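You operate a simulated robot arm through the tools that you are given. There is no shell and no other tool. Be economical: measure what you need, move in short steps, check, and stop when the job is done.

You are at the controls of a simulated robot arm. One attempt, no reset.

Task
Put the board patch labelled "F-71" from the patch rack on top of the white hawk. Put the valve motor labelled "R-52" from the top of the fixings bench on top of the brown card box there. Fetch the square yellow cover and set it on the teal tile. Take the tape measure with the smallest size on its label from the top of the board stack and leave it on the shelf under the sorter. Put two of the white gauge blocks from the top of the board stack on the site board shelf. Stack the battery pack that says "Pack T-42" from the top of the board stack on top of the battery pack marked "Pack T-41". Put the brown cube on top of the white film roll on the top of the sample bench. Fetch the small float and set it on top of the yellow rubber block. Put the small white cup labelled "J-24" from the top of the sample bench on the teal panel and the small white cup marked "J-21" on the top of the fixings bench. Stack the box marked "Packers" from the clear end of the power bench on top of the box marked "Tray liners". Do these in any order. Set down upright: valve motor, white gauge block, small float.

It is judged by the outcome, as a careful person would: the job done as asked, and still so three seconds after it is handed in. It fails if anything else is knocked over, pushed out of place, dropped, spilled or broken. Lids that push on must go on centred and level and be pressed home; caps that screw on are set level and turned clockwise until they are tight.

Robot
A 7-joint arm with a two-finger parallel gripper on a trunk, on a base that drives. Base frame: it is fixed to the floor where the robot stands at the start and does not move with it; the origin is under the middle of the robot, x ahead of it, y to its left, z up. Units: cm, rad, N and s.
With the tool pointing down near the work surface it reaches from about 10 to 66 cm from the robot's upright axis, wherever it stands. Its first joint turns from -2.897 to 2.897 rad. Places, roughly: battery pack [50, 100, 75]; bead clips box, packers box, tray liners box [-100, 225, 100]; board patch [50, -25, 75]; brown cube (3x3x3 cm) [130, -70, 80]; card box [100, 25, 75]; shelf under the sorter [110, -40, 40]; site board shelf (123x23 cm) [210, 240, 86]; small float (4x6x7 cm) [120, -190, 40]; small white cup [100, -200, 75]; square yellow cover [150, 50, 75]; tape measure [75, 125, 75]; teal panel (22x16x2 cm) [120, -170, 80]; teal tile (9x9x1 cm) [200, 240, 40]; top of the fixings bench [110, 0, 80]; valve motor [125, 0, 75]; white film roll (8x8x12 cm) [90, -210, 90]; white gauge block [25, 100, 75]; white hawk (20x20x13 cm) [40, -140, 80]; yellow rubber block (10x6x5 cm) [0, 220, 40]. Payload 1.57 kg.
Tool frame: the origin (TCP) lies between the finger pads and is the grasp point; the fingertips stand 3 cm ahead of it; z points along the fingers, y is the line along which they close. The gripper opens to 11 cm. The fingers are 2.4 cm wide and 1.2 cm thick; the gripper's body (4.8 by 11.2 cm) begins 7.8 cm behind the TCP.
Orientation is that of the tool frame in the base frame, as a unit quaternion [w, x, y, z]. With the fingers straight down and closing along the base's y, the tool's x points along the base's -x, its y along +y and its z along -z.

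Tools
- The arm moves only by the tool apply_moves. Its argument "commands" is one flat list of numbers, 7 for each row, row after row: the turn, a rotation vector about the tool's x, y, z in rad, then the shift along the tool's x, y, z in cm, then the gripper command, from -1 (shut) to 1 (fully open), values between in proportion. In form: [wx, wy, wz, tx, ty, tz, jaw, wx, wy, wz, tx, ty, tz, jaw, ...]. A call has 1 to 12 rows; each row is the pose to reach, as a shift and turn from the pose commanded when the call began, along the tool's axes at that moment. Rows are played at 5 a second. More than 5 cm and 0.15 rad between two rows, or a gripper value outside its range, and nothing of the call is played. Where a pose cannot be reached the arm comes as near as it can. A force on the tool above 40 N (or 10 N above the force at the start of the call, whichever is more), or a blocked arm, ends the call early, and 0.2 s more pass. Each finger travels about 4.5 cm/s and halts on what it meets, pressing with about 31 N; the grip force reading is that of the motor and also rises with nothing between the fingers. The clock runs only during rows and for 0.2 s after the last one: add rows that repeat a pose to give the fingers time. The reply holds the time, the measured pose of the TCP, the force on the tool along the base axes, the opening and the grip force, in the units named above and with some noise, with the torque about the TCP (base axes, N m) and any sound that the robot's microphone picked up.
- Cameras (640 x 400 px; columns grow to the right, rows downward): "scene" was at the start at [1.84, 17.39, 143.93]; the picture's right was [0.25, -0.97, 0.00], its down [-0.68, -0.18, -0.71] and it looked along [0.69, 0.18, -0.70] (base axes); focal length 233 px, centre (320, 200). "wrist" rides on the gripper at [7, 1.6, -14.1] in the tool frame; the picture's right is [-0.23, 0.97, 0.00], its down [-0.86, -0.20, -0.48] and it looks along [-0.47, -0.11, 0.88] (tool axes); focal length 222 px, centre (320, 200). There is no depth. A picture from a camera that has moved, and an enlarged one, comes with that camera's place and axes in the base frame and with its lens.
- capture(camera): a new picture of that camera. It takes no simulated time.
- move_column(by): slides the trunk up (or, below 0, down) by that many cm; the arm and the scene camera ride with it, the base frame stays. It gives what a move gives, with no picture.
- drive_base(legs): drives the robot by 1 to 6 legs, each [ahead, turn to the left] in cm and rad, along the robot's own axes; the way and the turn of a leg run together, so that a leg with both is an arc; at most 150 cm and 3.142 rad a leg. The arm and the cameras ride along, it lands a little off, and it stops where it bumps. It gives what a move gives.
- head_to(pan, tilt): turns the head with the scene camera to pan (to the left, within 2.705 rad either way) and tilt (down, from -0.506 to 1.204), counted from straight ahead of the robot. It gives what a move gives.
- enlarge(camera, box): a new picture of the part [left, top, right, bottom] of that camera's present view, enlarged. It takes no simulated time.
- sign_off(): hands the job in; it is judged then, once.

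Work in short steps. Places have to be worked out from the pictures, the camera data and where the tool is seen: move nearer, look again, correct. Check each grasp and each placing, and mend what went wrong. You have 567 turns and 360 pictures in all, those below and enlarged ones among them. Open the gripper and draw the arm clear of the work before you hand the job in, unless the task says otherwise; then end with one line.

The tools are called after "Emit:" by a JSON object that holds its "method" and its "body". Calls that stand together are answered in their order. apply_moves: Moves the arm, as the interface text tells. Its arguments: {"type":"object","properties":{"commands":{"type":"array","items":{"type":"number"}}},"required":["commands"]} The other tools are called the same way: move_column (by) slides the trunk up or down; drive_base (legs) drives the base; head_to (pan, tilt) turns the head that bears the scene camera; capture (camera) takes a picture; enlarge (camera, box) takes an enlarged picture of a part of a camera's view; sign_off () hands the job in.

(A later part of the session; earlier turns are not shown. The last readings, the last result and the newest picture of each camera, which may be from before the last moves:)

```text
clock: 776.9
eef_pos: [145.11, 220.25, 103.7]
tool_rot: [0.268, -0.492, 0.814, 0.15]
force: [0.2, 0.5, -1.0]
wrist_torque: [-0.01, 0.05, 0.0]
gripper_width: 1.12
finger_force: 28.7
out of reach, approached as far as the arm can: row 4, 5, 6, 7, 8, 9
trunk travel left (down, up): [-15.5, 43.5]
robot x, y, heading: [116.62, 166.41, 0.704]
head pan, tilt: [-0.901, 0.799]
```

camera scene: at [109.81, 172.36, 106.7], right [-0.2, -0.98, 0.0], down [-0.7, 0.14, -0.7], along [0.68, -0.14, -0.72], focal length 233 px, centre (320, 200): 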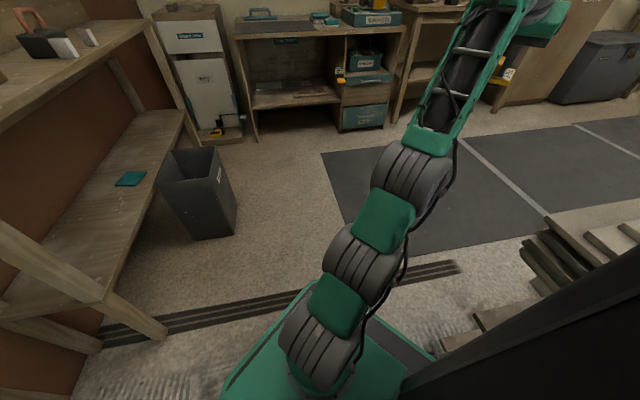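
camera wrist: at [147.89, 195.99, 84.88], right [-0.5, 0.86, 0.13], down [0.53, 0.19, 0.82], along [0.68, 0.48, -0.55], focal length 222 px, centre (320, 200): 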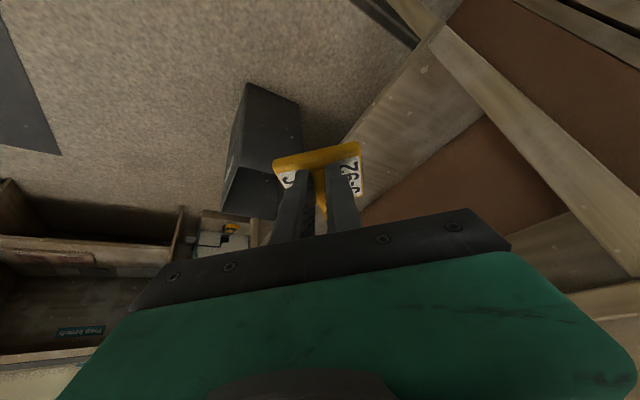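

Emit:
{"method": "apply_moves", "body": {"commands": [-0.041, 0, -0.057, 0.12, 4.27, -0.09, -1, -0.081, 0, -0.114, 0.49, 8.51, -0.35, -1, -0.122, 0, -0.171, 1.09, 12.7, -0.78, -1, -0.163, 0, -0.228, 1.93, 16.9, -1.38, -1, -0.203, 0, -0.285, 3.0, 20.9, -2.15, -1, -0.244, 0, -0.342, 4.3, 24.9, -3.1, -1, -0.285, 0, -0.399, 5.85, 28.7, -4.2, -1, -0.325, 0, -0.456, 7.6, 32.4, -5.4, -1]}}

Emit:
{"method": "head_to", "body": {"pan": 0.3, "tilt": 0.7}}

Emit:
{"method": "capture", "body": {"camera": "scene"}}

```text
clock: 778.7
eef_pos: [110.87, 225.53, 101.45]
tool_rot: [-0.212, 0.7, -0.648, -0.213]
force: [0.6, -0.8, 0.4]
wrist_torque: [-0.03, 0.07, 0.05]
gripper_width: 1.1
finger_force: 28.9
out of reach, approached as far as the arm can: row 1, 2, 3, 4, 5, 6, 7, 8
trunk travel left (down, up): [-15.5, 43.5]
robot x, y, heading: [116.41, 165.86, 0.708]
head pan, tilt: [-0.901, 0.799]
```

```text
clock: 780.1
eef_pos: [111.01, 225.49, 101.48]
tool_rot: [-0.213, 0.699, -0.649, -0.214]
force: [-1.1, -0.1, 0.1]
wrist_torque: [-0.07, -0.02, -0.04]
gripper_width: 1.14
finger_force: 28.6
trunk travel left (down, up): [-15.5, 43.5]
robot x, y, heading: [116.64, 166.26, 0.701]
head pan, tilt: [0.3, 0.7]
```

```text
54 pictures are left
camera scene: at [106.46, 181.13, 122.52], right [0.84, -0.54, 0.0], down [-0.35, -0.54, -0.76], along [0.41, 0.64, -0.64], focal length 233 px, centre (320, 200)
```

scene: 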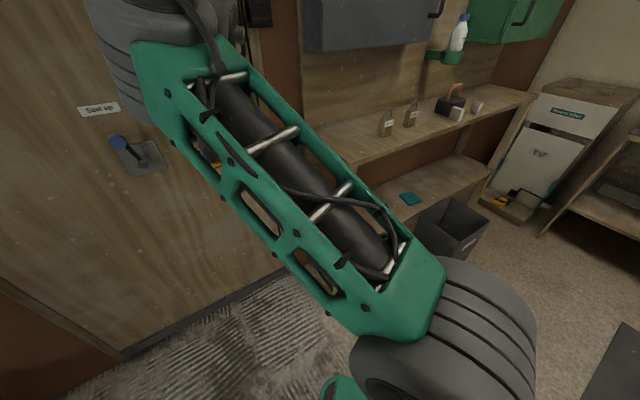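

The elbow has come round to the side. I lower the tool here to settle it into the elbow-up posture.

Emit:
{"method": "apply_moves", "body": {"commands": [0, 0, 0, 2.1, 0, 3.1, -1, 0, 0, 0, 4.3, 0, 6.1, -1, 0, 0, 0, 6.4, 0, 9.2, -1, 0, 0, 0, 8.6, 0, 12.3, -1, 0, 0, 0, 10.7, 0, 15.4, -1, 0, 0, 0, 12.9, 0, 18.4, -1, 0, 0, 0, 15, 0, 21.5, -1, 0, 0, 0, 17.2, 0, 24.6, -1]}}

Emit:
{"method": "capture", "body": {"camera": "scene"}}

```text
clock: 781.9
eef_pos: [111.67, 225.46, 71.73]
tool_rot: [-0.213, 0.699, -0.649, -0.213]
force: [-1.2, 1.1, -0.4]
wrist_torque: [-0.05, -0.02, -0.03]
gripper_width: 1.1
finger_force: 29.1
trunk travel left (down, up): [-15.5, 43.5]
robot x, y, heading: [116.6, 165.94, 0.702]
head pan, tilt: [0.3, 0.7]
```

```text
53 pictures are left
camera scene: at [106.46, 181.11, 122.53], right [0.84, -0.54, 0.0], down [-0.35, -0.54, -0.77], along [0.41, 0.64, -0.64], focal length 233 px, centre (320, 200)
```

scene: 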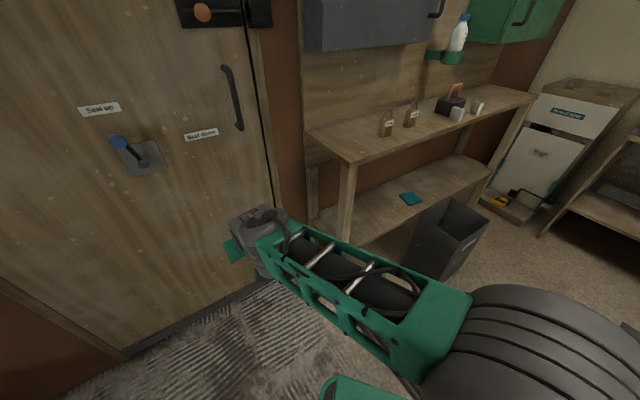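

The arm is back in its proper posture. I pull in slightly and swing back to straight ahead at this height.

Emit:
{"method": "apply_moves", "body": {"commands": [0, 0, 0, 2.5, 0, -1.8, -1, 0, 0, 0, 4.9, 0, -3.5, -1]}}

Emit:
{"method": "apply_moves", "body": {"commands": [0.041, 0, 0.057, 0.1, -3.78, -0.08, -1, 0.081, 0, 0.114, 0.43, -7.53, -0.31, -1, 0.122, 0, 0.171, 0.96, -11.2, -0.69, -1, 0.163, 0, 0.228, 1.7, -15, -1.2, -1, 0.203, 0, 0.285, 2.65, -18.5, -1.9, -1, 0.244, 0, 0.342, 3.8, -22, -2.7, -1, 0.285, 0, 0.399, 5.2, -25.4, -3.7, -1, 0.325, 0, 0.456, 6.7, -28.7, -4.8, -1, 0.366, 0, 0.513, 8.4, -31.8, -6, -1]}}

Emit:
{"method": "apply_moves", "body": {"commands": [0.041, 0, 0.057, 0.1, -3.78, -0.08, -1, 0.081, 0, 0.114, 0.43, -7.53, -0.31, -1, 0.122, 0, 0.171, 0.96, -11.2, -0.69, -1, 0.163, 0, 0.228, 1.7, -15, -1.2, -1, 0.186, 0, 0.26, 2.2, -17, -1.6, -1]}}

Emit:
{"method": "capture", "body": {"camera": "wrist"}}

```text
clock: 782.5
eef_pos: [111.94, 219.51, 71.79]
tool_rot: [-0.213, 0.699, -0.649, -0.213]
force: [-0.4, 0.2, -1.3]
wrist_torque: [-0.04, -0.01, 0.01]
gripper_width: 1.13
finger_force: 28.4
trunk travel left (down, up): [-15.5, 43.5]
robot x, y, heading: [116.82, 166.11, 0.701]
head pan, tilt: [0.3, 0.7]
```

```text
clock: 784.5
eef_pos: [144.48, 211.38, 72.35]
tool_rot: [0.274, -0.462, 0.832, 0.139]
force: [-0.1, 0.2, -1.1]
wrist_torque: [-0.05, -0.02, 0.01]
gripper_width: 1.09
finger_force: 29.0
trunk travel left (down, up): [-15.5, 43.5]
robot x, y, heading: [116.38, 166.15, 0.701]
head pan, tilt: [0.3, 0.7]
```

```text
clock: 785.7
eef_pos: [157.52, 199.9, 72.79]
tool_rot: [0.295, -0.323, 0.894, 0.096]
force: [0.1, 0.6, -0.9]
wrist_torque: [-0.02, 0.02, 0.0]
gripper_width: 1.1
finger_force: 28.8
trunk travel left (down, up): [-15.5, 43.5]
robot x, y, heading: [116.82, 166.4, 0.7]
head pan, tilt: [0.3, 0.7]
```

```text
52 pictures are left
camera wrist: at [145.53, 192.41, 79.92], right [-0.48, 0.87, 0.11], down [0.43, 0.12, 0.9], along [0.77, 0.48, -0.43], focal length 222 px, centre (320, 200)
```

wrist: 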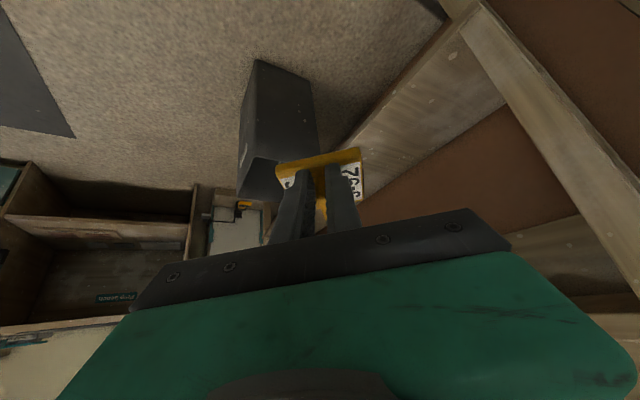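

I lower the trunk, correct the pitch so the cover is level, and drive in along the 0.7 rad line.

Emit:
{"method": "move_column", "body": {"by": -15}}

Emit:
{"method": "apply_moves", "body": {"commands": [0, 0.03, 0, -1, 0, 2.2, -1, 0, 0.065, 0, -2, 0, 4.4, -1, 0, 0.097, 0, -3, 0, 6.6, -1]}}

Emit:
{"method": "drive_base", "body": {"legs": [[25, 0]]}}

Emit:
{"method": "capture", "body": {"camera": "wrist"}}

```text
clock: 787.5
eef_pos: [157.37, 200.07, 57.7]
tool_rot: [0.297, -0.323, 0.894, 0.096]
force: [0.7, 0.2, 0.0]
wrist_torque: [0.0, 0.05, 0.01]
gripper_width: 1.1
finger_force: 28.5
trunk travel left (down, up): [-0.5, 58.5]
robot x, y, heading: [116.37, 166.19, 0.702]
head pan, tilt: [0.3, 0.7]
```

```text
clock: 788.3
eef_pos: [162.39, 204.01, 54.23]
tool_rot: [0.253, -0.328, 0.907, 0.08]
force: [0.6, 0.4, -1.2]
wrist_torque: [-0.01, 0.01, 0.01]
gripper_width: 1.1
finger_force: 28.6
trunk travel left (down, up): [-0.5, 58.5]
robot x, y, heading: [116.58, 165.98, 0.705]
head pan, tilt: [0.3, 0.7]
```

```text
clock: 790.1
eef_pos: [182.06, 219.93, 54.21]
tool_rot: [0.252, -0.324, 0.908, 0.079]
force: [0.6, 0.0, -0.3]
wrist_torque: [-0.03, -0.01, -0.01]
gripper_width: 1.13
finger_force: 28.9
trunk travel left (down, up): [-0.5, 58.5]
robot x, y, heading: [135.56, 182.24, 0.696]
head pan, tilt: [0.3, 0.7]
```

```text
51 pictures are left
camera wrist: at [170.66, 212.99, 62.75], right [-0.46, 0.88, 0.1], down [0.5, 0.17, 0.85], along [0.73, 0.44, -0.52], focal length 222 px, centre (320, 200)
```

wrist: 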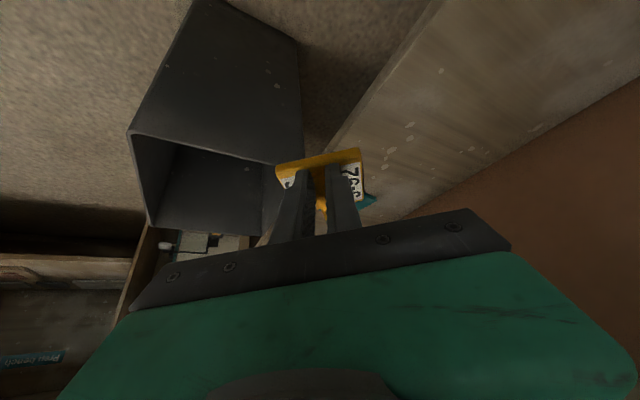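

Emit:
{"method": "drive_base", "body": {"legs": [[13, 0]]}}

Emit:
{"method": "capture", "body": {"camera": "wrist"}}

```text
clock: 791.4
eef_pos: [192.05, 228.17, 54.12]
tool_rot: [0.253, -0.324, 0.908, 0.079]
force: [0.2, -0.3, -1.4]
wrist_torque: [0.0, 0.02, 0.04]
gripper_width: 1.1
finger_force: 28.8
trunk travel left (down, up): [-0.5, 58.5]
robot x, y, heading: [146.12, 190.74, 0.694]
head pan, tilt: [0.3, 0.7]
```

```text
50 pictures are left
camera wrist: at [180.6, 221.15, 62.75], right [-0.46, 0.88, 0.1], down [0.5, 0.17, 0.85], along [0.74, 0.44, -0.52], focal length 222 px, centre (320, 200)
```

wrist: 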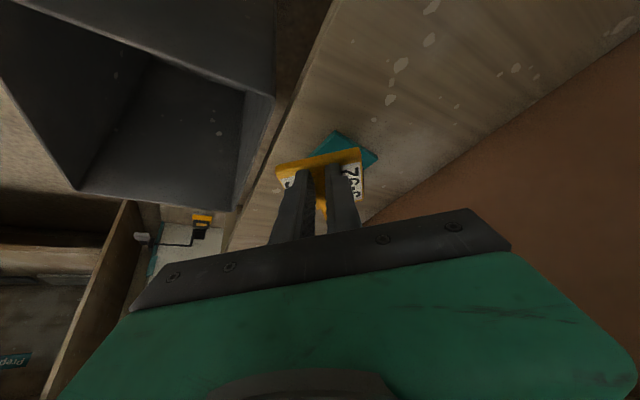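

Tile centre refined to ≈[202,237.8], top ≈40.5. I extend the arm the last 11–12 cm above it.

Emit:
{"method": "apply_moves", "body": {"commands": [0, 0, 0, -3.3, 0.3, 2, -1, 0, 0, 0, -6.6, 0.6, 4, -1, 0, 0, 0, -10, 0.85, 5.9, -1]}}

Emit:
{"method": "capture", "body": {"camera": "wrist"}}

```text
clock: 792.2
eef_pos: [200.69, 235.91, 54.27]
tool_rot: [0.252, -0.324, 0.908, 0.079]
force: [0.9, -0.7, 1.4]
wrist_torque: [0.02, 0.05, -0.01]
gripper_width: 1.12
finger_force: 28.3
trunk travel left (down, up): [-0.5, 58.5]
robot x, y, heading: [145.8, 190.93, 0.694]
head pan, tilt: [0.3, 0.7]
```

```text
49 pictures are left
camera wrist: at [189.31, 229.01, 62.88], right [-0.46, 0.88, 0.1], down [0.5, 0.17, 0.85], along [0.74, 0.44, -0.52], focal length 222 px, centre (320, 200)
```

wrist: 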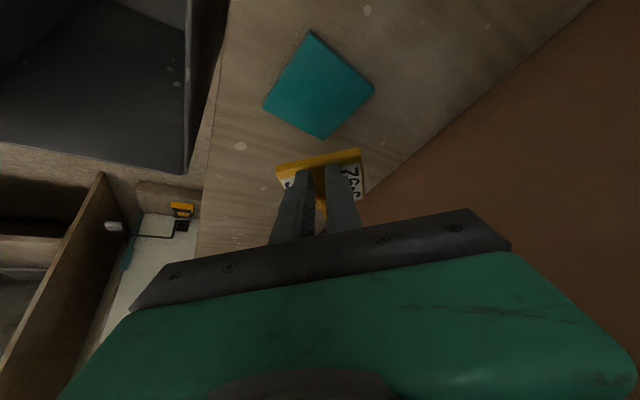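

The tile is directly below. I lower gently.

Emit:
{"method": "apply_moves", "body": {"commands": [0, 0, 0, 1, 0, 1.7, -1, 0, 0, 0, 2, 0, 3.4, -1, 0, 0, 0, 2.8, 0, 4.7, -1]}}

Emit:
{"method": "capture", "body": {"camera": "wrist"}}

```text
clock: 793.0
eef_pos: [200.64, 235.98, 48.72]
tool_rot: [0.252, -0.323, 0.909, 0.078]
force: [0.8, -0.4, 0.2]
wrist_torque: [-0.02, 0.02, 0.0]
gripper_width: 1.1
finger_force: 29.0
trunk travel left (down, up): [-0.5, 58.5]
robot x, y, heading: [145.68, 190.59, 0.692]
head pan, tilt: [0.3, 0.7]
```

```text
48 pictures are left
camera wrist: at [189.2, 228.96, 57.3], right [-0.46, 0.88, 0.1], down [0.5, 0.17, 0.85], along [0.74, 0.44, -0.52], focal length 222 px, centre (320, 200)
```

wrist: 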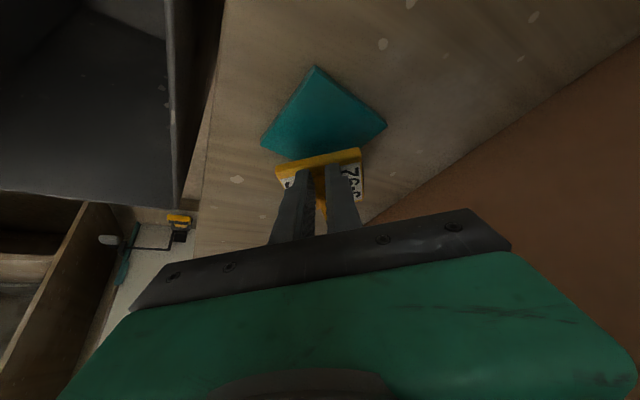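

Emit:
{"method": "apply_moves", "body": {"commands": [0, 0, 0, 0.6, 0.2, 1, -1, 0, 0, 0, 1, 0.4, 1.7, -1, 0, 0, 0, 1.2, 0.4, 2.1, -1]}}

Emit:
{"method": "apply_moves", "body": {"commands": [0, 0, 0, 0.15, 0, 0.26, -1, 0, 0, 0, 0.3, 0, 0.52, -1]}}

Emit:
{"method": "apply_moves", "body": {"commands": [0, 0, 0, 0.15, 0, 0.26, -1, 0, 0, 0, 0.3, 0, 0.52, -1]}}

```text
clock: 793.8
eef_pos: [200.45, 236.33, 46.51]
tool_rot: [0.254, -0.324, 0.908, 0.08]
force: [-1.1, -0.9, 4.9]
wrist_torque: [0.09, 0.07, 0.01]
gripper_width: 1.11
finger_force: 28.5
trunk travel left (down, up): [-0.5, 58.5]
robot x, y, heading: [145.86, 190.94, 0.69]
head pan, tilt: [0.3, 0.7]
```

```text
clock: 794.4
eef_pos: [200.45, 236.37, 46.43]
tool_rot: [0.257, -0.324, 0.907, 0.082]
force: [-4.9, -3.3, 28.0]
wrist_torque: [0.37, 0.03, 0.05]
gripper_width: 1.15
finger_force: 28.9
trunk travel left (down, up): [-0.5, 58.5]
robot x, y, heading: [145.66, 190.9, 0.695]
head pan, tilt: [0.3, 0.7]
```

```text
clock: 794.8
eef_pos: [200.63, 236.64, 46.46]
tool_rot: [0.262, -0.323, 0.906, 0.082]
force: [-0.1, 0.4, 10.4]
wrist_torque: [0.34, -0.02, -0.01]
gripper_width: 1.14
finger_force: 28.1
trunk travel left (down, up): [-0.5, 58.5]
robot x, y, heading: [145.59, 191.13, 0.689]
head pan, tilt: [0.3, 0.7]
stopped in row 2: the force on the tool passed its limit at 42 N (the readings are from after the stop); the commanded pose is now the measured one
```

Seated on the tile. I unload, open and withdraw along the tool axis.

Emit:
{"method": "apply_moves", "body": {"commands": [0, 0, 0, -0.1, 0, -0.15, -1]}}

Emit:
{"method": "apply_moves", "body": {"commands": [0, 0, 0, 0, 0, 0, -0.7, 0, 0, 0, 0, 0, 0, -0.5, 0, 0, 0, 0, 0, 0, -0.3, 0, 0, 0, 0, 0, 0, -0.2]}}

Emit:
{"method": "apply_moves", "body": {"commands": [0, 0, 0, 0, 0, -2, -0.2, 0, 0, 0, 0, 0, -5, -0.2, 0, 0, 0, 2, 0, -8, -0.2, 0, 0, 0, 5, 0, -10, -0.2]}}

Emit:
{"method": "capture", "body": {"camera": "wrist"}}

```text
clock: 795.2
eef_pos: [200.77, 236.45, 46.48]
tool_rot: [0.26, -0.323, 0.907, 0.082]
force: [2.0, 2.5, 10.5]
wrist_torque: [0.42, -0.17, -0.11]
gripper_width: 1.09
finger_force: 28.6
trunk travel left (down, up): [-0.5, 58.5]
robot x, y, heading: [145.65, 190.66, 0.694]
head pan, tilt: [0.3, 0.7]
```

```text
clock: 796.2
eef_pos: [200.54, 236.35, 46.23]
tool_rot: [0.257, -0.323, 0.907, 0.081]
force: [0.5, 0.0, -0.6]
wrist_torque: [-0.02, -0.01, -0.03]
gripper_width: 4.41
finger_force: 0.0
trunk travel left (down, up): [-0.5, 58.5]
robot x, y, heading: [145.75, 190.96, 0.693]
head pan, tilt: [0.3, 0.7]
```

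```text
clock: 797.2
eef_pos: [193.1, 230.53, 52.14]
tool_rot: [0.258, -0.323, 0.907, 0.082]
force: [1.1, 0.1, -0.7]
wrist_torque: [-0.02, -0.02, 0.02]
gripper_width: 4.39
finger_force: 0.0
trunk travel left (down, up): [-0.5, 58.5]
robot x, y, heading: [145.81, 190.83, 0.692]
head pan, tilt: [0.3, 0.7]
```

```text
47 pictures are left
camera wrist: at [181.65, 223.64, 60.57], right [-0.46, 0.88, 0.1], down [0.49, 0.16, 0.86], along [0.74, 0.44, -0.51], focal length 222 px, centre (320, 200)
```

wrist: 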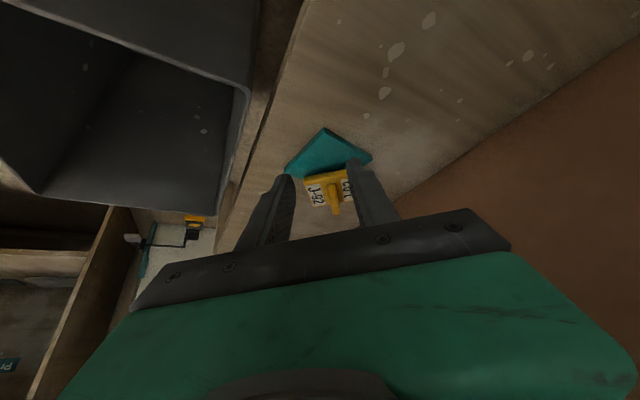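

Emit:
{"method": "enlarge", "body": {"camera": "wrist", "box": [260, 110, 400, 220]}}

```text
3.64 times, centred on (330, 165) of wrist
camera zoom: at [181.65, 223.64, 60.57], right [-0.46, 0.88, 0.1], down [0.49, 0.16, 0.86], along [0.74, 0.44, -0.51], focal length 808 px, centre (284, 327)
```

zoom: 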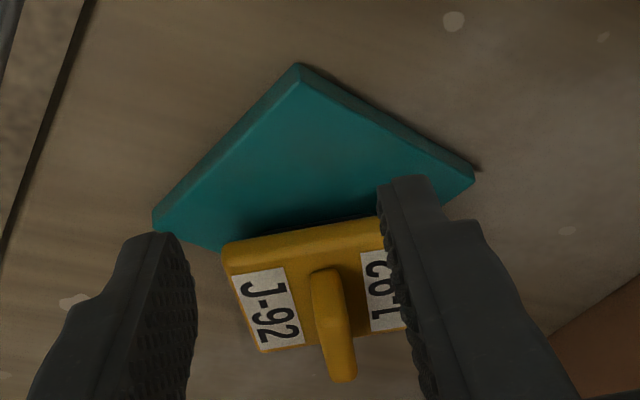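

The cover landed ~6 cm too far along; its centre is near the tile's far corner. I re-grip it the same way and shift it back.

Emit:
{"method": "apply_moves", "body": {"commands": [0, 0, 0, -3, 0, 2, -0.2, 0, 0, 0, -5, 0, 5, -0.2, 0, 0, 0, -5, 0, 8, -0.2, 0, 0, 0, -5, 0, 10, -0.2, 0, 0, 0, -5, 0, 10, -0.6, 0, 0, 0, -5, 0, 10, -1, 0, 0, 0, -5, 0, 10, -1]}}

Emit:
{"method": "apply_moves", "body": {"commands": [0, 0, 0, 0, 0, 0, -1, 0, 0, 0, -0.5, 0, -0.9, -1, 0, 0, 0, -1, 0, -1.8, -1, 0, 0, 0, 1.6, 0, -3.4, -1, 0, 0, 0, 3.6, 0, -4.6, -1]}}

Emit:
{"method": "enlarge", "body": {"camera": "wrist", "box": [240, 90, 420, 220]}}

```text
clock: 798.8
eef_pos: [200.56, 236.43, 46.21]
tool_rot: [0.258, -0.323, 0.907, 0.081]
force: [-0.3, -0.5, -0.1]
wrist_torque: [0.03, 0.01, -0.02]
gripper_width: 1.11
finger_force: 21.3
trunk travel left (down, up): [-0.5, 58.5]
robot x, y, heading: [145.93, 190.84, 0.691]
head pan, tilt: [0.3, 0.7]
```

```text
clock: 800.0
eef_pos: [196.26, 233.13, 48.15]
tool_rot: [0.257, -0.323, 0.907, 0.082]
force: [-0.5, -0.1, -1.3]
wrist_torque: [0.0, 0.02, -0.01]
gripper_width: 1.09
finger_force: 28.7
trunk travel left (down, up): [-0.5, 58.5]
robot x, y, heading: [145.54, 190.64, 0.695]
head pan, tilt: [0.3, 0.7]
```

```text
3.08 times, centred on (330, 155) of wrist
camera zoom: at [184.82, 226.17, 56.56], right [-0.46, 0.88, 0.1], down [0.49, 0.16, 0.86], along [0.74, 0.44, -0.51], focal length 684 px, centre (289, 338)
```

zoom: 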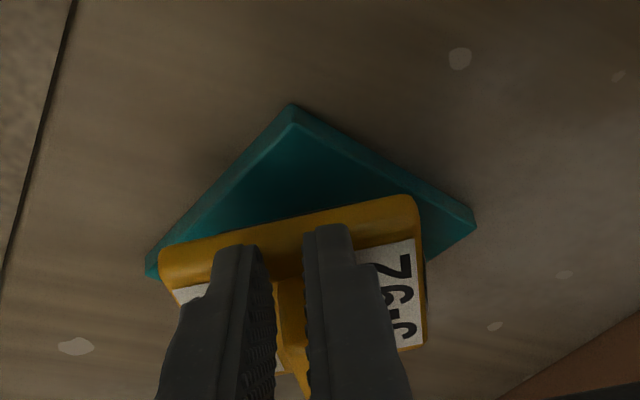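

Emit:
{"method": "apply_moves", "body": {"commands": [0, 0, 0, 1.5, 0, -0.9, -1, 0, 0, 0, 2, 0, -0.1, -1, 0, 0, 0, 2.3, 0, 0.4, -1, 0, 0, 0, 2.4, 0, 0.6, -1]}}

Emit:
{"method": "apply_moves", "body": {"commands": [0, 0, 0, 0.15, 0, 0.26, -1]}}

Emit:
{"method": "enlarge", "body": {"camera": "wrist", "box": [240, 90, 420, 220]}}

```text
clock: 801.0
eef_pos: [195.09, 231.95, 46.57]
tool_rot: [0.259, -0.323, 0.907, 0.081]
force: [0.8, 0.2, -0.4]
wrist_torque: [0.01, 0.01, 0.0]
gripper_width: 1.11
finger_force: 28.6
trunk travel left (down, up): [-0.5, 58.5]
robot x, y, heading: [145.94, 190.48, 0.692]
head pan, tilt: [0.3, 0.7]
```

```text
clock: 801.4
eef_pos: [194.98, 231.84, 46.25]
tool_rot: [0.258, -0.323, 0.907, 0.081]
force: [-0.9, -0.4, 2.7]
wrist_torque: [0.1, -0.01, 0.01]
gripper_width: 1.1
finger_force: 28.7
trunk travel left (down, up): [-0.5, 58.5]
robot x, y, heading: [145.91, 190.83, 0.689]
head pan, tilt: [0.3, 0.7]
```

```text
3.08 times, centred on (330, 155) of wrist
camera zoom: at [183.53, 224.87, 54.68], right [-0.46, 0.88, 0.1], down [0.49, 0.16, 0.86], along [0.74, 0.44, -0.5], focal length 684 px, centre (289, 338)
```

zoom: 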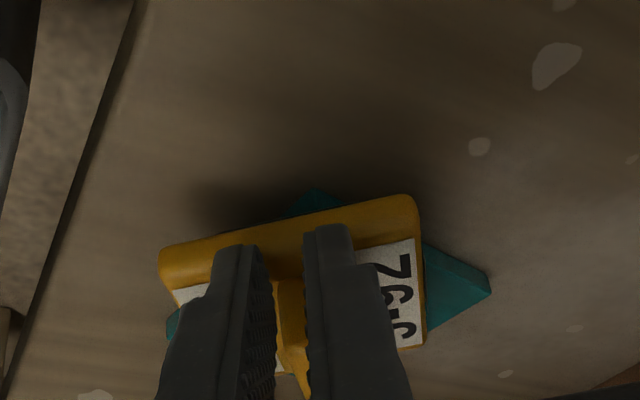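

Nearly centred; I nudge it 1 cm forward and 1.5 cm left, then set it down.

Emit:
{"method": "apply_moves", "body": {"commands": [0, 0, 0, -0.3, 0, -0.5, -1, 0, 0, 0, -0.8, 0.8, -0.2, -1, 0, 0, 0, -1.15, 1.5, 0, -1, 0, 0, 0, -0.9, 1.5, 0.45, -1, 0, 0, 0, -0.8, 1.5, 0.6, -1]}}

Emit:
{"method": "apply_moves", "body": {"commands": [0, 0, 0, 0, 0, 0, -0.7, 0, 0, 0, 0, 0, 0, -0.5, 0, 0, 0, 0, 0, 0, -0.3, 0, 0, 0, 0, 0, -2, -0.2, 0, 0, 0, 0, 0, -5, -0.2, 0, 0, 0, 2, 0, -8, -0.2, 0, 0, 0, 5, 0, -11, -0.2]}}

Emit:
{"method": "enlarge", "body": {"camera": "wrist", "box": [240, 70, 440, 220]}}

```text
clock: 802.6
eef_pos: [194.9, 233.69, 46.38]
tool_rot: [0.259, -0.323, 0.907, 0.082]
force: [-0.3, -0.7, 3.1]
wrist_torque: [0.15, -0.11, 0.0]
gripper_width: 1.1
finger_force: 28.9
trunk travel left (down, up): [-0.5, 58.5]
robot x, y, heading: [146.03, 190.8, 0.692]
head pan, tilt: [0.3, 0.7]
```

```text
clock: 804.2
eef_pos: [186.9, 227.61, 52.7]
tool_rot: [0.258, -0.322, 0.907, 0.08]
force: [-1.1, 0.3, 0.4]
wrist_torque: [-0.01, -0.03, -0.01]
gripper_width: 4.4
finger_force: 0.1
trunk travel left (down, up): [-0.5, 58.5]
robot x, y, heading: [145.83, 190.54, 0.687]
head pan, tilt: [0.3, 0.7]
```

```text
2.67 times, centred on (340, 145) of wrist
camera zoom: at [175.41, 220.6, 61.12], right [-0.46, 0.88, 0.1], down [0.49, 0.16, 0.86], along [0.74, 0.44, -0.51], focal length 592 px, centre (267, 347)
```

zoom: 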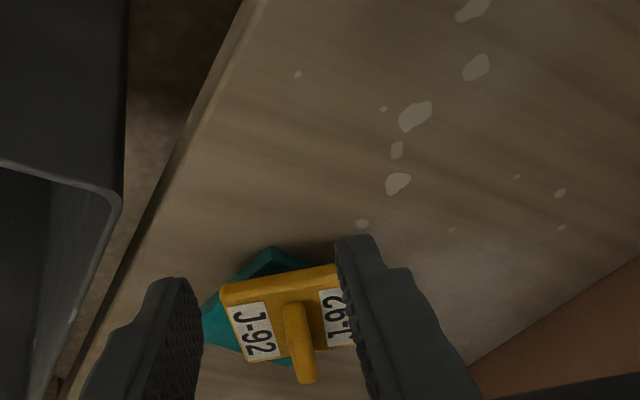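

The cover rests on the tile. I back out, raise the trunk, and go for the 3 m tape, facing the stack from the north.

Emit:
{"method": "drive_base", "body": {"legs": [[-38, 0]]}}

Emit:
{"method": "move_column", "body": {"by": 40}}

Emit:
{"method": "apply_moves", "body": {"commands": [0, 0, 0, -2, 0, -3.5, -0.2, 0, 0, 0, -4, 0, -7, -0.2, 0, 0, 0, -6, 0, -10.5, -0.2]}}

Emit:
{"method": "drive_base", "body": {"legs": [[0, -0.69], [-33, 0], [0, -1.57]]}}

Emit:
{"method": "capture", "body": {"camera": "wrist"}}

```text
clock: 806.6
eef_pos: [157.52, 203.33, 52.74]
tool_rot: [0.258, -0.323, 0.907, 0.081]
force: [0.4, -0.3, 0.5]
wrist_torque: [0.03, -0.01, -0.05]
gripper_width: 4.39
finger_force: 0.2
trunk travel left (down, up): [-0.5, 58.5]
robot x, y, heading: [116.53, 166.53, 0.694]
head pan, tilt: [0.3, 0.7]
```

```text
clock: 810.4
eef_pos: [157.67, 203.34, 92.82]
tool_rot: [0.258, -0.323, 0.907, 0.081]
force: [0.7, -0.3, -0.1]
wrist_torque: [0.02, 0.01, 0.04]
gripper_width: 4.38
finger_force: 0.2
trunk travel left (down, up): [-40.5, 18.5]
robot x, y, heading: [116.51, 166.67, 0.698]
head pan, tilt: [0.3, 0.7]
```

```text
clock: 811.2
eef_pos: [157.2, 203.47, 105.07]
tool_rot: [0.257, -0.323, 0.907, 0.08]
force: [-0.5, -0.4, 0.9]
wrist_torque: [-0.01, 0.01, 0.02]
gripper_width: 4.41
finger_force: 0.1
trunk travel left (down, up): [-40.5, 18.5]
robot x, y, heading: [116.79, 166.45, 0.696]
head pan, tilt: [0.3, 0.7]
```

```text
clock: 819.1
eef_pos: [85.95, 111.12, 105.06]
tool_rot: [0.183, 0.683, 0.678, -0.199]
force: [-0.4, 0.8, 0.4]
wrist_torque: [0.04, 0.0, 0.03]
gripper_width: 4.4
finger_force: 0.1
trunk travel left (down, up): [-40.5, 18.5]
robot x, y, heading: [83.21, 166.04, -1.567]
head pan, tilt: [0.3, 0.7]
```

```text
42 pictures are left
camera wrist: at [87.96, 124.36, 113.36], right [0.97, -0.21, 0.1], down [-0.19, -0.48, 0.86], along [-0.13, -0.85, -0.5], focal length 222 px, centre (320, 200)
```

wrist: 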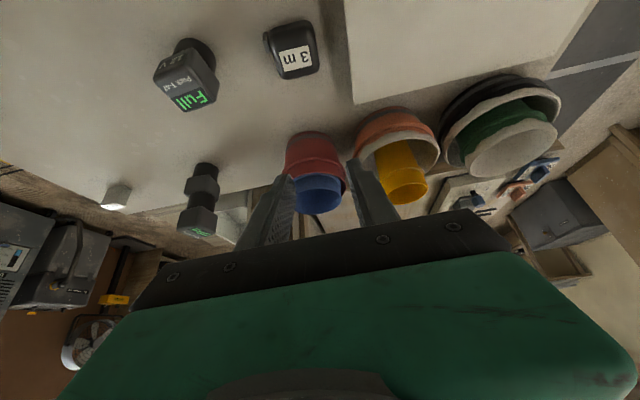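

The 3 m tape is at ≈[84.4,109.5]. I move to a standoff and open the jaws to 9 cm.

Emit:
{"method": "apply_moves", "body": {"commands": [0, 0, 0, 2.8, -0.4, 1.5, 0.64, 0, 0, 0, 5.6, -0.8, 3, 0.64, 0, 0, 0, 8.3, -1.1, 4.6, 0.64, 0, 0, 0, 11.1, -1.5, 6.1, 0.64]}}

Emit:
{"method": "capture", "body": {"camera": "wrist"}}

```text
clock: 820.1
eef_pos: [84.4, 117.56, 93.94]
tool_rot: [0.183, 0.684, 0.678, -0.199]
force: [0.2, 0.8, 0.0]
wrist_torque: [-0.01, 0.02, 0.03]
gripper_width: 8.97
finger_force: 0.0
trunk travel left (down, up): [-40.5, 18.5]
robot x, y, heading: [83.26, 165.74, -1.571]
head pan, tilt: [0.3, 0.7]
```

```text
41 pictures are left
camera wrist: at [86.36, 130.78, 102.31], right [0.97, -0.21, 0.1], down [-0.19, -0.48, 0.86], along [-0.13, -0.85, -0.5], focal length 222 px, centre (320, 200)
```

wrist: 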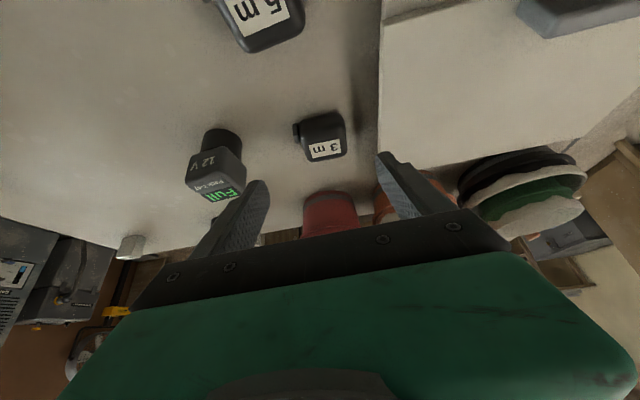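

Emit:
{"method": "apply_moves", "body": {"commands": [0, 0, 0, 0.3, 0, 4.5, 0.64, 0, 0, 0, 0.7, 0, 9, 0.64, 0, 0, 0, 1, 0, 12, 0.64, 0, 0, 0, 1, 0, 13.2, 0.64]}}

Emit:
{"method": "capture", "body": {"camera": "wrist"}}

```text
clock: 821.1
eef_pos: [83.86, 111.29, 82.18]
tool_rot: [0.184, 0.683, 0.678, -0.199]
force: [0.1, 0.3, -0.1]
wrist_torque: [0.01, 0.03, -0.01]
gripper_width: 9.01
finger_force: 0.0
trunk travel left (down, up): [-40.5, 18.5]
robot x, y, heading: [83.13, 166.08, -1.569]
head pan, tilt: [0.3, 0.7]
```

```text
40 pictures are left
camera wrist: at [85.97, 124.6, 90.46], right [0.97, -0.21, 0.1], down [-0.19, -0.48, 0.86], along [-0.13, -0.85, -0.51], focal length 222 px, centre (320, 200)
```

wrist: 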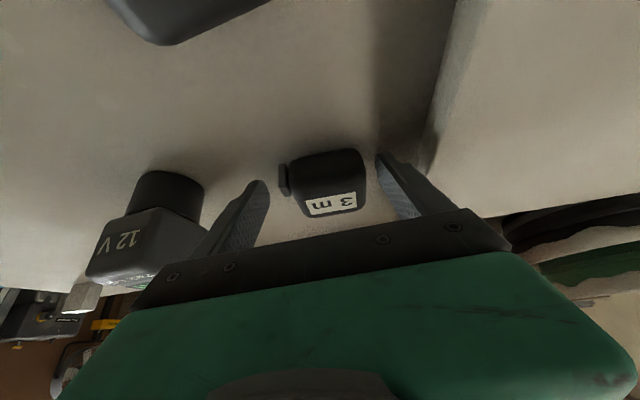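

Tape between the jaws. I close and lift.

Emit:
{"method": "apply_moves", "body": {"commands": [0, 0, 0, 0, 0.3, 0, 0.3, 0, 0, 0, 0, 0.3, 0, -0.2, 0, 0, 0, 0, 0.3, 0, -1, 0, 0, 0, 0, 0.3, 0, -1, 0, 0, 0, 0, 0.3, 0, -1]}}

Emit:
{"method": "apply_moves", "body": {"commands": [0, 0, 0, -1, 0, -2, -1, 0, 0, 0, -2.5, 0, -5, -1, 0, 0, 0, -4.5, 0, -8.5, -1, 0, 0, 0, -6.5, 0, -12, -1, 0, 0, 0, -8.5, 0, -15.5, -1]}}

Emit:
{"method": "capture", "body": {"camera": "wrist"}}

```text
clock: 822.3
eef_pos: [84.18, 111.26, 82.21]
tool_rot: [0.184, 0.683, 0.678, -0.198]
force: [0.6, -0.1, -0.5]
wrist_torque: [-0.05, -0.1, 0.04]
gripper_width: 6.17
finger_force: 30.8
trunk travel left (down, up): [-40.5, 18.5]
robot x, y, heading: [83.76, 165.78, -1.57]
head pan, tilt: [0.3, 0.7]
```

```text
clock: 823.5
eef_pos: [84.66, 112.04, 99.76]
tool_rot: [0.183, 0.683, 0.678, -0.199]
force: [-0.6, 0.5, -2.3]
wrist_torque: [0.03, 0.01, -0.02]
gripper_width: 6.15
finger_force: 30.9
trunk travel left (down, up): [-40.5, 18.5]
robot x, y, heading: [83.34, 166.02, -1.569]
head pan, tilt: [0.3, 0.7]
```

```text
39 pictures are left
camera wrist: at [86.76, 125.28, 108.15], right [0.97, -0.21, 0.1], down [-0.19, -0.48, 0.86], along [-0.13, -0.85, -0.51], focal length 222 px, centre (320, 200)
```

wrist: 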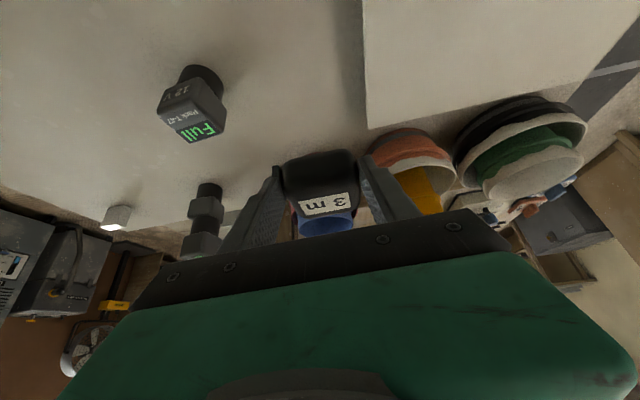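

Held. I raise, turn and drive round to the aisle beside the sorter.

Emit:
{"method": "move_column", "body": {"by": 10}}

Emit:
{"method": "drive_base", "body": {"legs": [[0, 1.57], [118, 0], [0, -1.57], [130, 0], [78, 0], [0, -1.57]]}}

Emit:
{"method": "head_to", "body": {"pan": 0.1, "tilt": 0.7}}

Emit:
{"method": "capture", "body": {"camera": "scene"}}

```text
clock: 824.9
eef_pos: [84.73, 111.99, 109.82]
tool_rot: [0.183, 0.684, 0.678, -0.198]
force: [0.3, 0.9, -2.1]
wrist_torque: [0.08, -0.01, 0.0]
gripper_width: 6.15
finger_force: 31.1
trunk travel left (down, up): [-50.5, 8.5]
robot x, y, heading: [83.33, 166.08, -1.57]
head pan, tilt: [0.3, 0.7]
```

```text
clock: 852.4
eef_pos: [147.68, -43.31, 109.7]
tool_rot: [-0.013, 0.963, -0.011, -0.27]
force: [0.3, 0.3, -1.6]
wrist_torque: [-0.01, -0.06, -0.02]
gripper_width: 6.17
finger_force: 31.0
trunk travel left (down, up): [-50.5, 8.5]
robot x, y, heading: [201.45, -43.0, 3.13]
head pan, tilt: [0.3, 0.7]
```

```text
clock: 853.2
eef_pos: [147.69, -43.35, 109.73]
tool_rot: [-0.013, 0.963, -0.011, -0.269]
force: [0.2, 0.6, -2.5]
wrist_torque: [0.0, -0.07, 0.02]
gripper_width: 6.17
finger_force: 31.1
trunk travel left (down, up): [-50.5, 8.5]
robot x, y, heading: [201.33, -42.65, 3.133]
head pan, tilt: [0.099, 0.7]
```

```text
38 pictures are left
camera scene: at [198.88, -59.26, 157.52], right [-0.09, 1.0, 0.0], down [0.64, 0.06, -0.76], along [-0.76, -0.07, -0.64], focal length 233 px, centre (320, 200)
```

scene: 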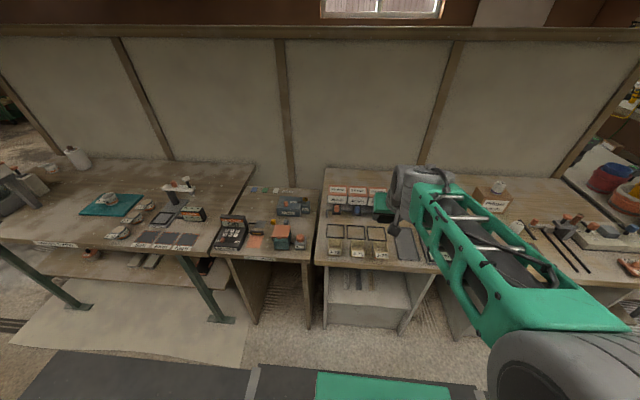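

Emit:
{"method": "enlarge", "body": {"camera": "scene", "box": [290, 230, 470, 350]}}

```text
3.33 times, centred on (380, 290) of scene
camera zoom: at [198.88, -59.26, 157.52], right [-0.09, 1.0, 0.0], down [0.64, 0.06, -0.76], along [-0.76, -0.07, -0.64], focal length 778 px, centre (120, -100)
```

zoom: 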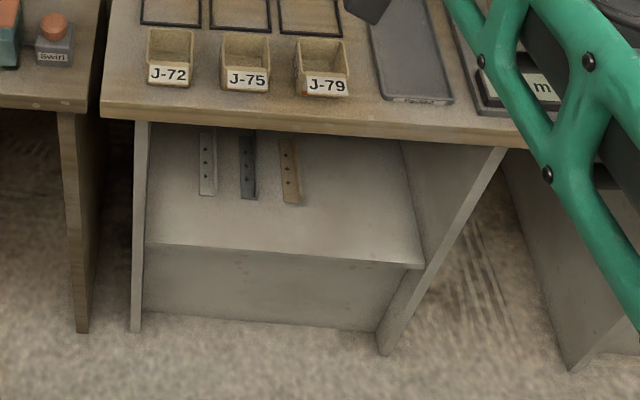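

The shelf under the sorter is clear at ≈[131,-28]. I back off, lower the trunk, line the tape up and then drive in.

Emit:
{"method": "drive_base", "body": {"legs": [[-13, 0]]}}

Emit:
{"method": "move_column", "body": {"by": -40}}

Emit:
{"method": "move_column", "body": {"by": -10}}

Emit:
{"method": "apply_moves", "body": {"commands": [0.021, 0, 0.034, 0.8, -3, 2.1, -1, 0.042, 0, 0.068, 1.6, -6, 4.2, -1, 0.062, 0, 0.103, 2.4, -9, 6.2, -1, 0.083, 0, 0.137, 3.2, -12, 8.3, -1, 0.104, 0, 0.171, 4, -15, 10.4, -1]}}

Emit:
{"method": "capture", "body": {"camera": "wrist"}}

```text
clock: 854.5
eef_pos: [160.71, -43.52, 109.77]
tool_rot: [-0.014, 0.963, -0.012, -0.269]
force: [0.1, -0.3, -2.5]
wrist_torque: [0.0, -0.07, -0.03]
gripper_width: 6.17
finger_force: 31.1
trunk travel left (down, up): [-50.5, 8.5]
robot x, y, heading: [214.6, -42.94, 3.127]
head pan, tilt: [0.099, 0.7]
```

```text
clock: 858.3
eef_pos: [160.84, -43.4, 69.78]
tool_rot: [-0.013, 0.963, -0.011, -0.27]
force: [-0.5, -0.1, -2.6]
wrist_torque: [-0.02, -0.05, -0.01]
gripper_width: 6.15
finger_force: 31.1
trunk travel left (down, up): [-10.5, 48.5]
robot x, y, heading: [214.79, -42.98, 3.128]
head pan, tilt: [0.099, 0.7]
```

```text
clock: 859.6
eef_pos: [160.77, -43.45, 59.7]
tool_rot: [-0.013, 0.962, -0.011, -0.271]
force: [0.4, -0.2, -2.3]
wrist_torque: [-0.01, -0.04, 0.01]
gripper_width: 6.12
finger_force: 30.7
trunk travel left (down, up): [-0.5, 58.5]
robot x, y, heading: [214.32, -43.28, 3.129]
head pan, tilt: [0.099, 0.7]
```

```text
clock: 860.8
eef_pos: [159.03, -28.35, 49.14]
tool_rot: [-0.04, 0.956, -0.107, -0.269]
force: [0.7, -0.5, -3.4]
wrist_torque: [-0.01, -0.07, 0.0]
gripper_width: 6.14
finger_force: 30.9
trunk travel left (down, up): [-0.5, 58.5]
robot x, y, heading: [214.97, -42.92, 3.128]
head pan, tilt: [0.099, 0.7]
```

```text
36 pictures are left
camera wrist: at [171.63, -32.99, 57.39], right [-0.41, -0.91, 0.1], down [-0.42, 0.29, 0.86], along [-0.81, 0.31, -0.5], focal length 222 px, centre (320, 200)
```

wrist: 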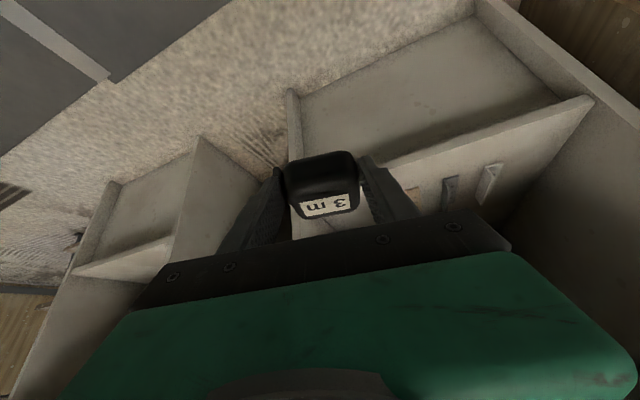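

Lined up: shelf at z≈35–36 ahead. I drive in 26 cm.

Emit:
{"method": "drive_base", "body": {"legs": [[26, 0]]}}

Emit:
{"method": "capture", "body": {"camera": "wrist"}}

```text
clock: 862.7
eef_pos: [132.89, -28.0, 49.12]
tool_rot: [-0.04, 0.956, -0.107, -0.27]
force: [0.1, 0.4, -2.7]
wrist_torque: [0.01, -0.07, 0.0]
gripper_width: 6.15
finger_force: 31.1
trunk travel left (down, up): [-0.5, 58.5]
robot x, y, heading: [188.62, -42.8, 3.125]
head pan, tilt: [0.099, 0.7]
```

```text
35 pictures are left
camera wrist: at [145.57, -32.77, 57.4], right [-0.41, -0.91, 0.1], down [-0.42, 0.29, 0.86], along [-0.81, 0.31, -0.5], focal length 222 px, centre (320, 200)
```

wrist: 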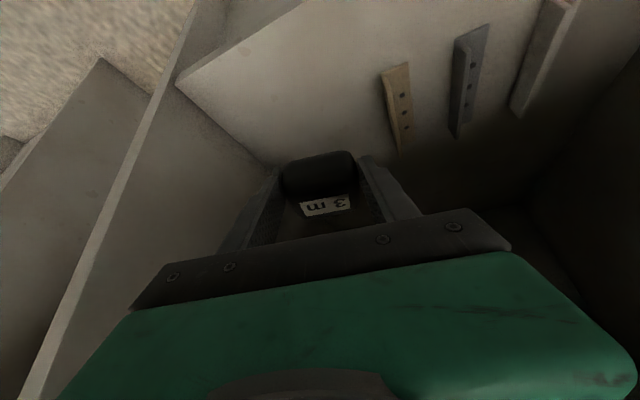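

Above a clear part of the shelf. I lower the tape to contact.

Emit:
{"method": "apply_moves", "body": {"commands": [0, 0, 0, 1.3, 0, 2.1, -1, 0, 0, 0, 2.6, 0, 4.3, -1, 0, 0, 0, 3.6, 0, 6, -1, 0, 0, 0, 4.1, 0, 6.8, -1]}}

Emit:
{"method": "apply_moves", "body": {"commands": [0, 0, 0, 0.2, 0, 0.3, -1, 0, 0, 0, 0.4, 0, 0.6, -1, 0, 0, 0, 0.6, 0, 0.9, -1]}}

```text
clock: 863.7
eef_pos: [132.83, -27.91, 41.18]
tool_rot: [-0.04, 0.956, -0.107, -0.269]
force: [-1.0, 0.2, -1.5]
wrist_torque: [-0.02, -0.04, 0.0]
gripper_width: 6.14
finger_force: 31.1
trunk travel left (down, up): [-0.5, 58.5]
robot x, y, heading: [188.72, -42.51, 3.127]
head pan, tilt: [0.099, 0.7]
```

```text
clock: 864.5
eef_pos: [132.93, -27.7, 40.14]
tool_rot: [-0.04, 0.956, -0.107, -0.269]
force: [-0.4, 0.4, -1.6]
wrist_torque: [-0.02, -0.04, 0.02]
gripper_width: 6.17
finger_force: 31.2
trunk travel left (down, up): [-0.5, 58.5]
robot x, y, heading: [188.79, -42.54, 3.13]
head pan, tilt: [0.099, 0.7]
```

Emit:
{"method": "apply_moves", "body": {"commands": [0, 0, 0, 0.2, 0, 0.3, -1, 0, 0, 0, 0.4, 0, 0.6, -1, 0, 0, 0, 0.6, 0, 0.9, -1]}}

Emit:
{"method": "apply_moves", "body": {"commands": [0, 0, 0, 0.2, 0, 0.3, -1, 0, 0, 0, 0.4, 0, 0.6, -1]}}

Emit:
{"method": "capture", "body": {"camera": "wrist"}}

```text
clock: 865.3
eef_pos: [132.89, -27.81, 39.42]
tool_rot: [-0.042, 0.955, -0.107, -0.275]
force: [3.2, -0.3, 24.2]
wrist_torque: [-0.57, -0.05, 0.01]
gripper_width: 6.21
finger_force: 31.4
trunk travel left (down, up): [-0.5, 58.5]
robot x, y, heading: [188.46, -42.45, 3.127]
head pan, tilt: [0.099, 0.7]
```

```text
clock: 865.9
eef_pos: [132.77, -27.79, 38.59]
tool_rot: [-0.041, 0.955, -0.107, -0.273]
force: [5.6, 1.2, 35.7]
wrist_torque: [-1.14, 0.22, 0.16]
gripper_width: 6.18
finger_force: 30.9
trunk travel left (down, up): [-0.5, 58.5]
robot x, y, heading: [188.58, -42.58, 3.13]
head pan, tilt: [0.099, 0.7]
```

```text
34 pictures are left
camera wrist: at [145.55, -32.59, 46.86], right [-0.41, -0.91, 0.1], down [-0.42, 0.29, 0.86], along [-0.81, 0.31, -0.5], focal length 222 px, centre (320, 200)
```

wrist: 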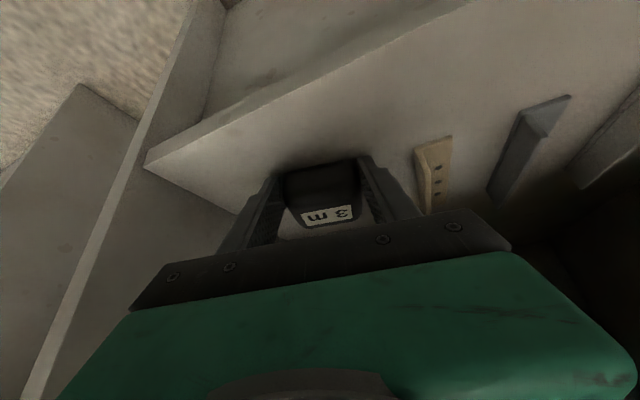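

The tape is on the shelf. I unload, open and withdraw upward along the tool axis.

Emit:
{"method": "apply_moves", "body": {"commands": [0, 0, 0, -0.3, 0, -0.5, -1, 0, 0, 0, -0.5, 0, -0.8, -1]}}

Emit:
{"method": "apply_moves", "body": {"commands": [0, 0, 0, 0, 0, 0, 0.2, 0, 0, 0, 0, 0, 0, 0.4, 0, 0, 0, 0, 0, 0, 0.5, 0, 0, 0, 0, 0, -2, 0.5, 0, 0, 0, 0, 0, -5, 0.5, 0, 0, 0, 0, 0, -9, 0.5]}}

Emit:
{"method": "capture", "body": {"camera": "wrist"}}

```text
clock: 866.5
eef_pos: [133.23, -27.96, 38.76]
tool_rot: [-0.038, 0.958, -0.106, -0.263]
force: [-0.5, 0.0, -1.2]
wrist_torque: [0.01, -0.05, -0.02]
gripper_width: 6.18
finger_force: 30.9
trunk travel left (down, up): [-0.5, 58.5]
robot x, y, heading: [188.69, -42.63, 3.127]
head pan, tilt: [0.099, 0.7]
```

```text
clock: 867.9
eef_pos: [137.59, -28.99, 46.95]
tool_rot: [-0.039, 0.957, -0.106, -0.268]
force: [0.1, 0.5, 0.0]
wrist_torque: [-0.01, 0.03, 0.01]
gripper_width: 8.24
finger_force: 0.0
trunk travel left (down, up): [-0.5, 58.5]
robot x, y, heading: [188.73, -42.72, 3.135]
head pan, tilt: [0.099, 0.7]
```

```text
33 pictures are left
camera wrist: at [150.16, -33.71, 55.23], right [-0.41, -0.91, 0.1], down [-0.43, 0.29, 0.86], along [-0.81, 0.31, -0.5], focal length 222 px, centre (320, 200)
```

wrist: 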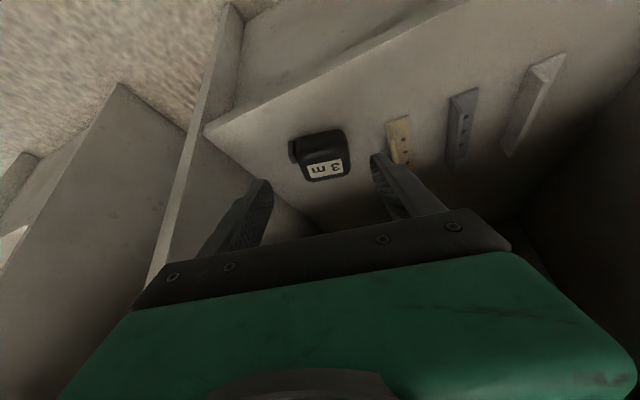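

The 3 m tape lies on the shelf. I back out, raise the arm clear, and check the benches.

Emit:
{"method": "drive_base", "body": {"legs": [[-24, 0]]}}

Emit:
{"method": "move_column", "body": {"by": 40}}

Emit:
{"method": "capture", "body": {"camera": "scene"}}

Emit:
{"method": "drive_base", "body": {"legs": [[0, -1.57], [130, 0], [55, 0]]}}

Emit:
{"method": "head_to", "body": {"pan": 0.1, "tilt": 0.6}}

Emit:
{"method": "enlarge", "body": {"camera": "scene", "box": [180, 150, 440, 330]}}

```text
clock: 869.7
eef_pos: [161.59, -29.31, 46.96]
tool_rot: [-0.04, 0.956, -0.105, -0.27]
force: [0.5, -0.7, 0.0]
wrist_torque: [0.02, -0.03, 0.02]
gripper_width: 8.25
finger_force: 0.1
trunk travel left (down, up): [-0.5, 58.5]
robot x, y, heading: [212.68, -43.25, 3.129]
head pan, tilt: [0.099, 0.7]
```

```text
clock: 873.5
eef_pos: [161.61, -29.19, 86.93]
tool_rot: [-0.04, 0.956, -0.106, -0.269]
force: [0.2, 0.3, 0.2]
wrist_torque: [-0.03, -0.01, 0.03]
gripper_width: 8.27
finger_force: 0.1
trunk travel left (down, up): [-40.5, 18.5]
robot x, y, heading: [212.7, -43.49, 3.13]
head pan, tilt: [0.099, 0.7]
```

```text
32 pictures are left
camera scene: at [210.02, -59.38, 147.52], right [-0.09, 1.0, 0.0], down [0.64, 0.06, -0.76], along [-0.76, -0.07, -0.64], focal length 233 px, centre (320, 200)
```

scene: 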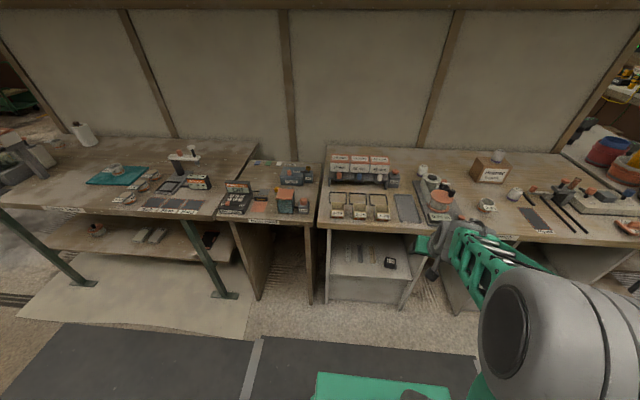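

```text
clock: 886.6
eef_pos: [224.01, 193.86, 86.96]
tool_rot: [0.217, -0.611, 0.743, 0.166]
force: [-0.4, 0.3, 0.3]
wrist_torque: [0.03, 0.01, 0.04]
gripper_width: 8.24
finger_force: 0.0
trunk travel left (down, up): [-40.5, 18.5]
robot x, y, heading: [211.89, 142.4, 1.592]
head pan, tilt: [0.099, 0.7]
```

```text
clock: 887.3
eef_pos: [223.99, 193.82, 86.91]
tool_rot: [0.216, -0.611, 0.743, 0.165]
force: [-0.7, -0.8, -0.8]
wrist_torque: [0.0, -0.04, 0.05]
gripper_width: 8.24
finger_force: 0.1
trunk travel left (down, up): [-40.5, 18.5]
robot x, y, heading: [211.49, 142.33, 1.59]
head pan, tilt: [0.099, 0.6]
```

```text
2.22 times, centred on (310, 240) of scene
camera zoom: at [195.14, 144.64, 148.38], right [0.99, 0.11, 0.0], down [0.06, -0.56, -0.82], along [-0.09, 0.82, -0.57], focal length 519 px, centre (342, 111)
```

zoom: 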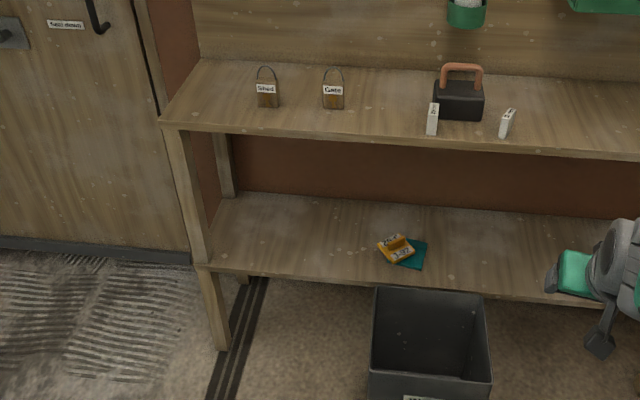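

The cover seems to sit towards the west edge of the tile; I zoom in.

Emit:
{"method": "enlarge", "body": {"camera": "scene", "box": [310, 245, 370, 285]}}

```text
10.00 times, centred on (340, 265) of scene
camera zoom: at [195.14, 144.64, 148.38], right [0.99, 0.11, 0.0], down [0.06, -0.56, -0.82], along [-0.09, 0.82, -0.57], focal length 2334 px, centre (120, -450)
```

zoom: 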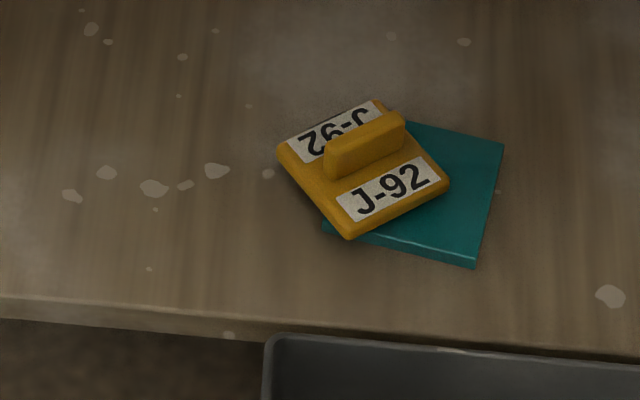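

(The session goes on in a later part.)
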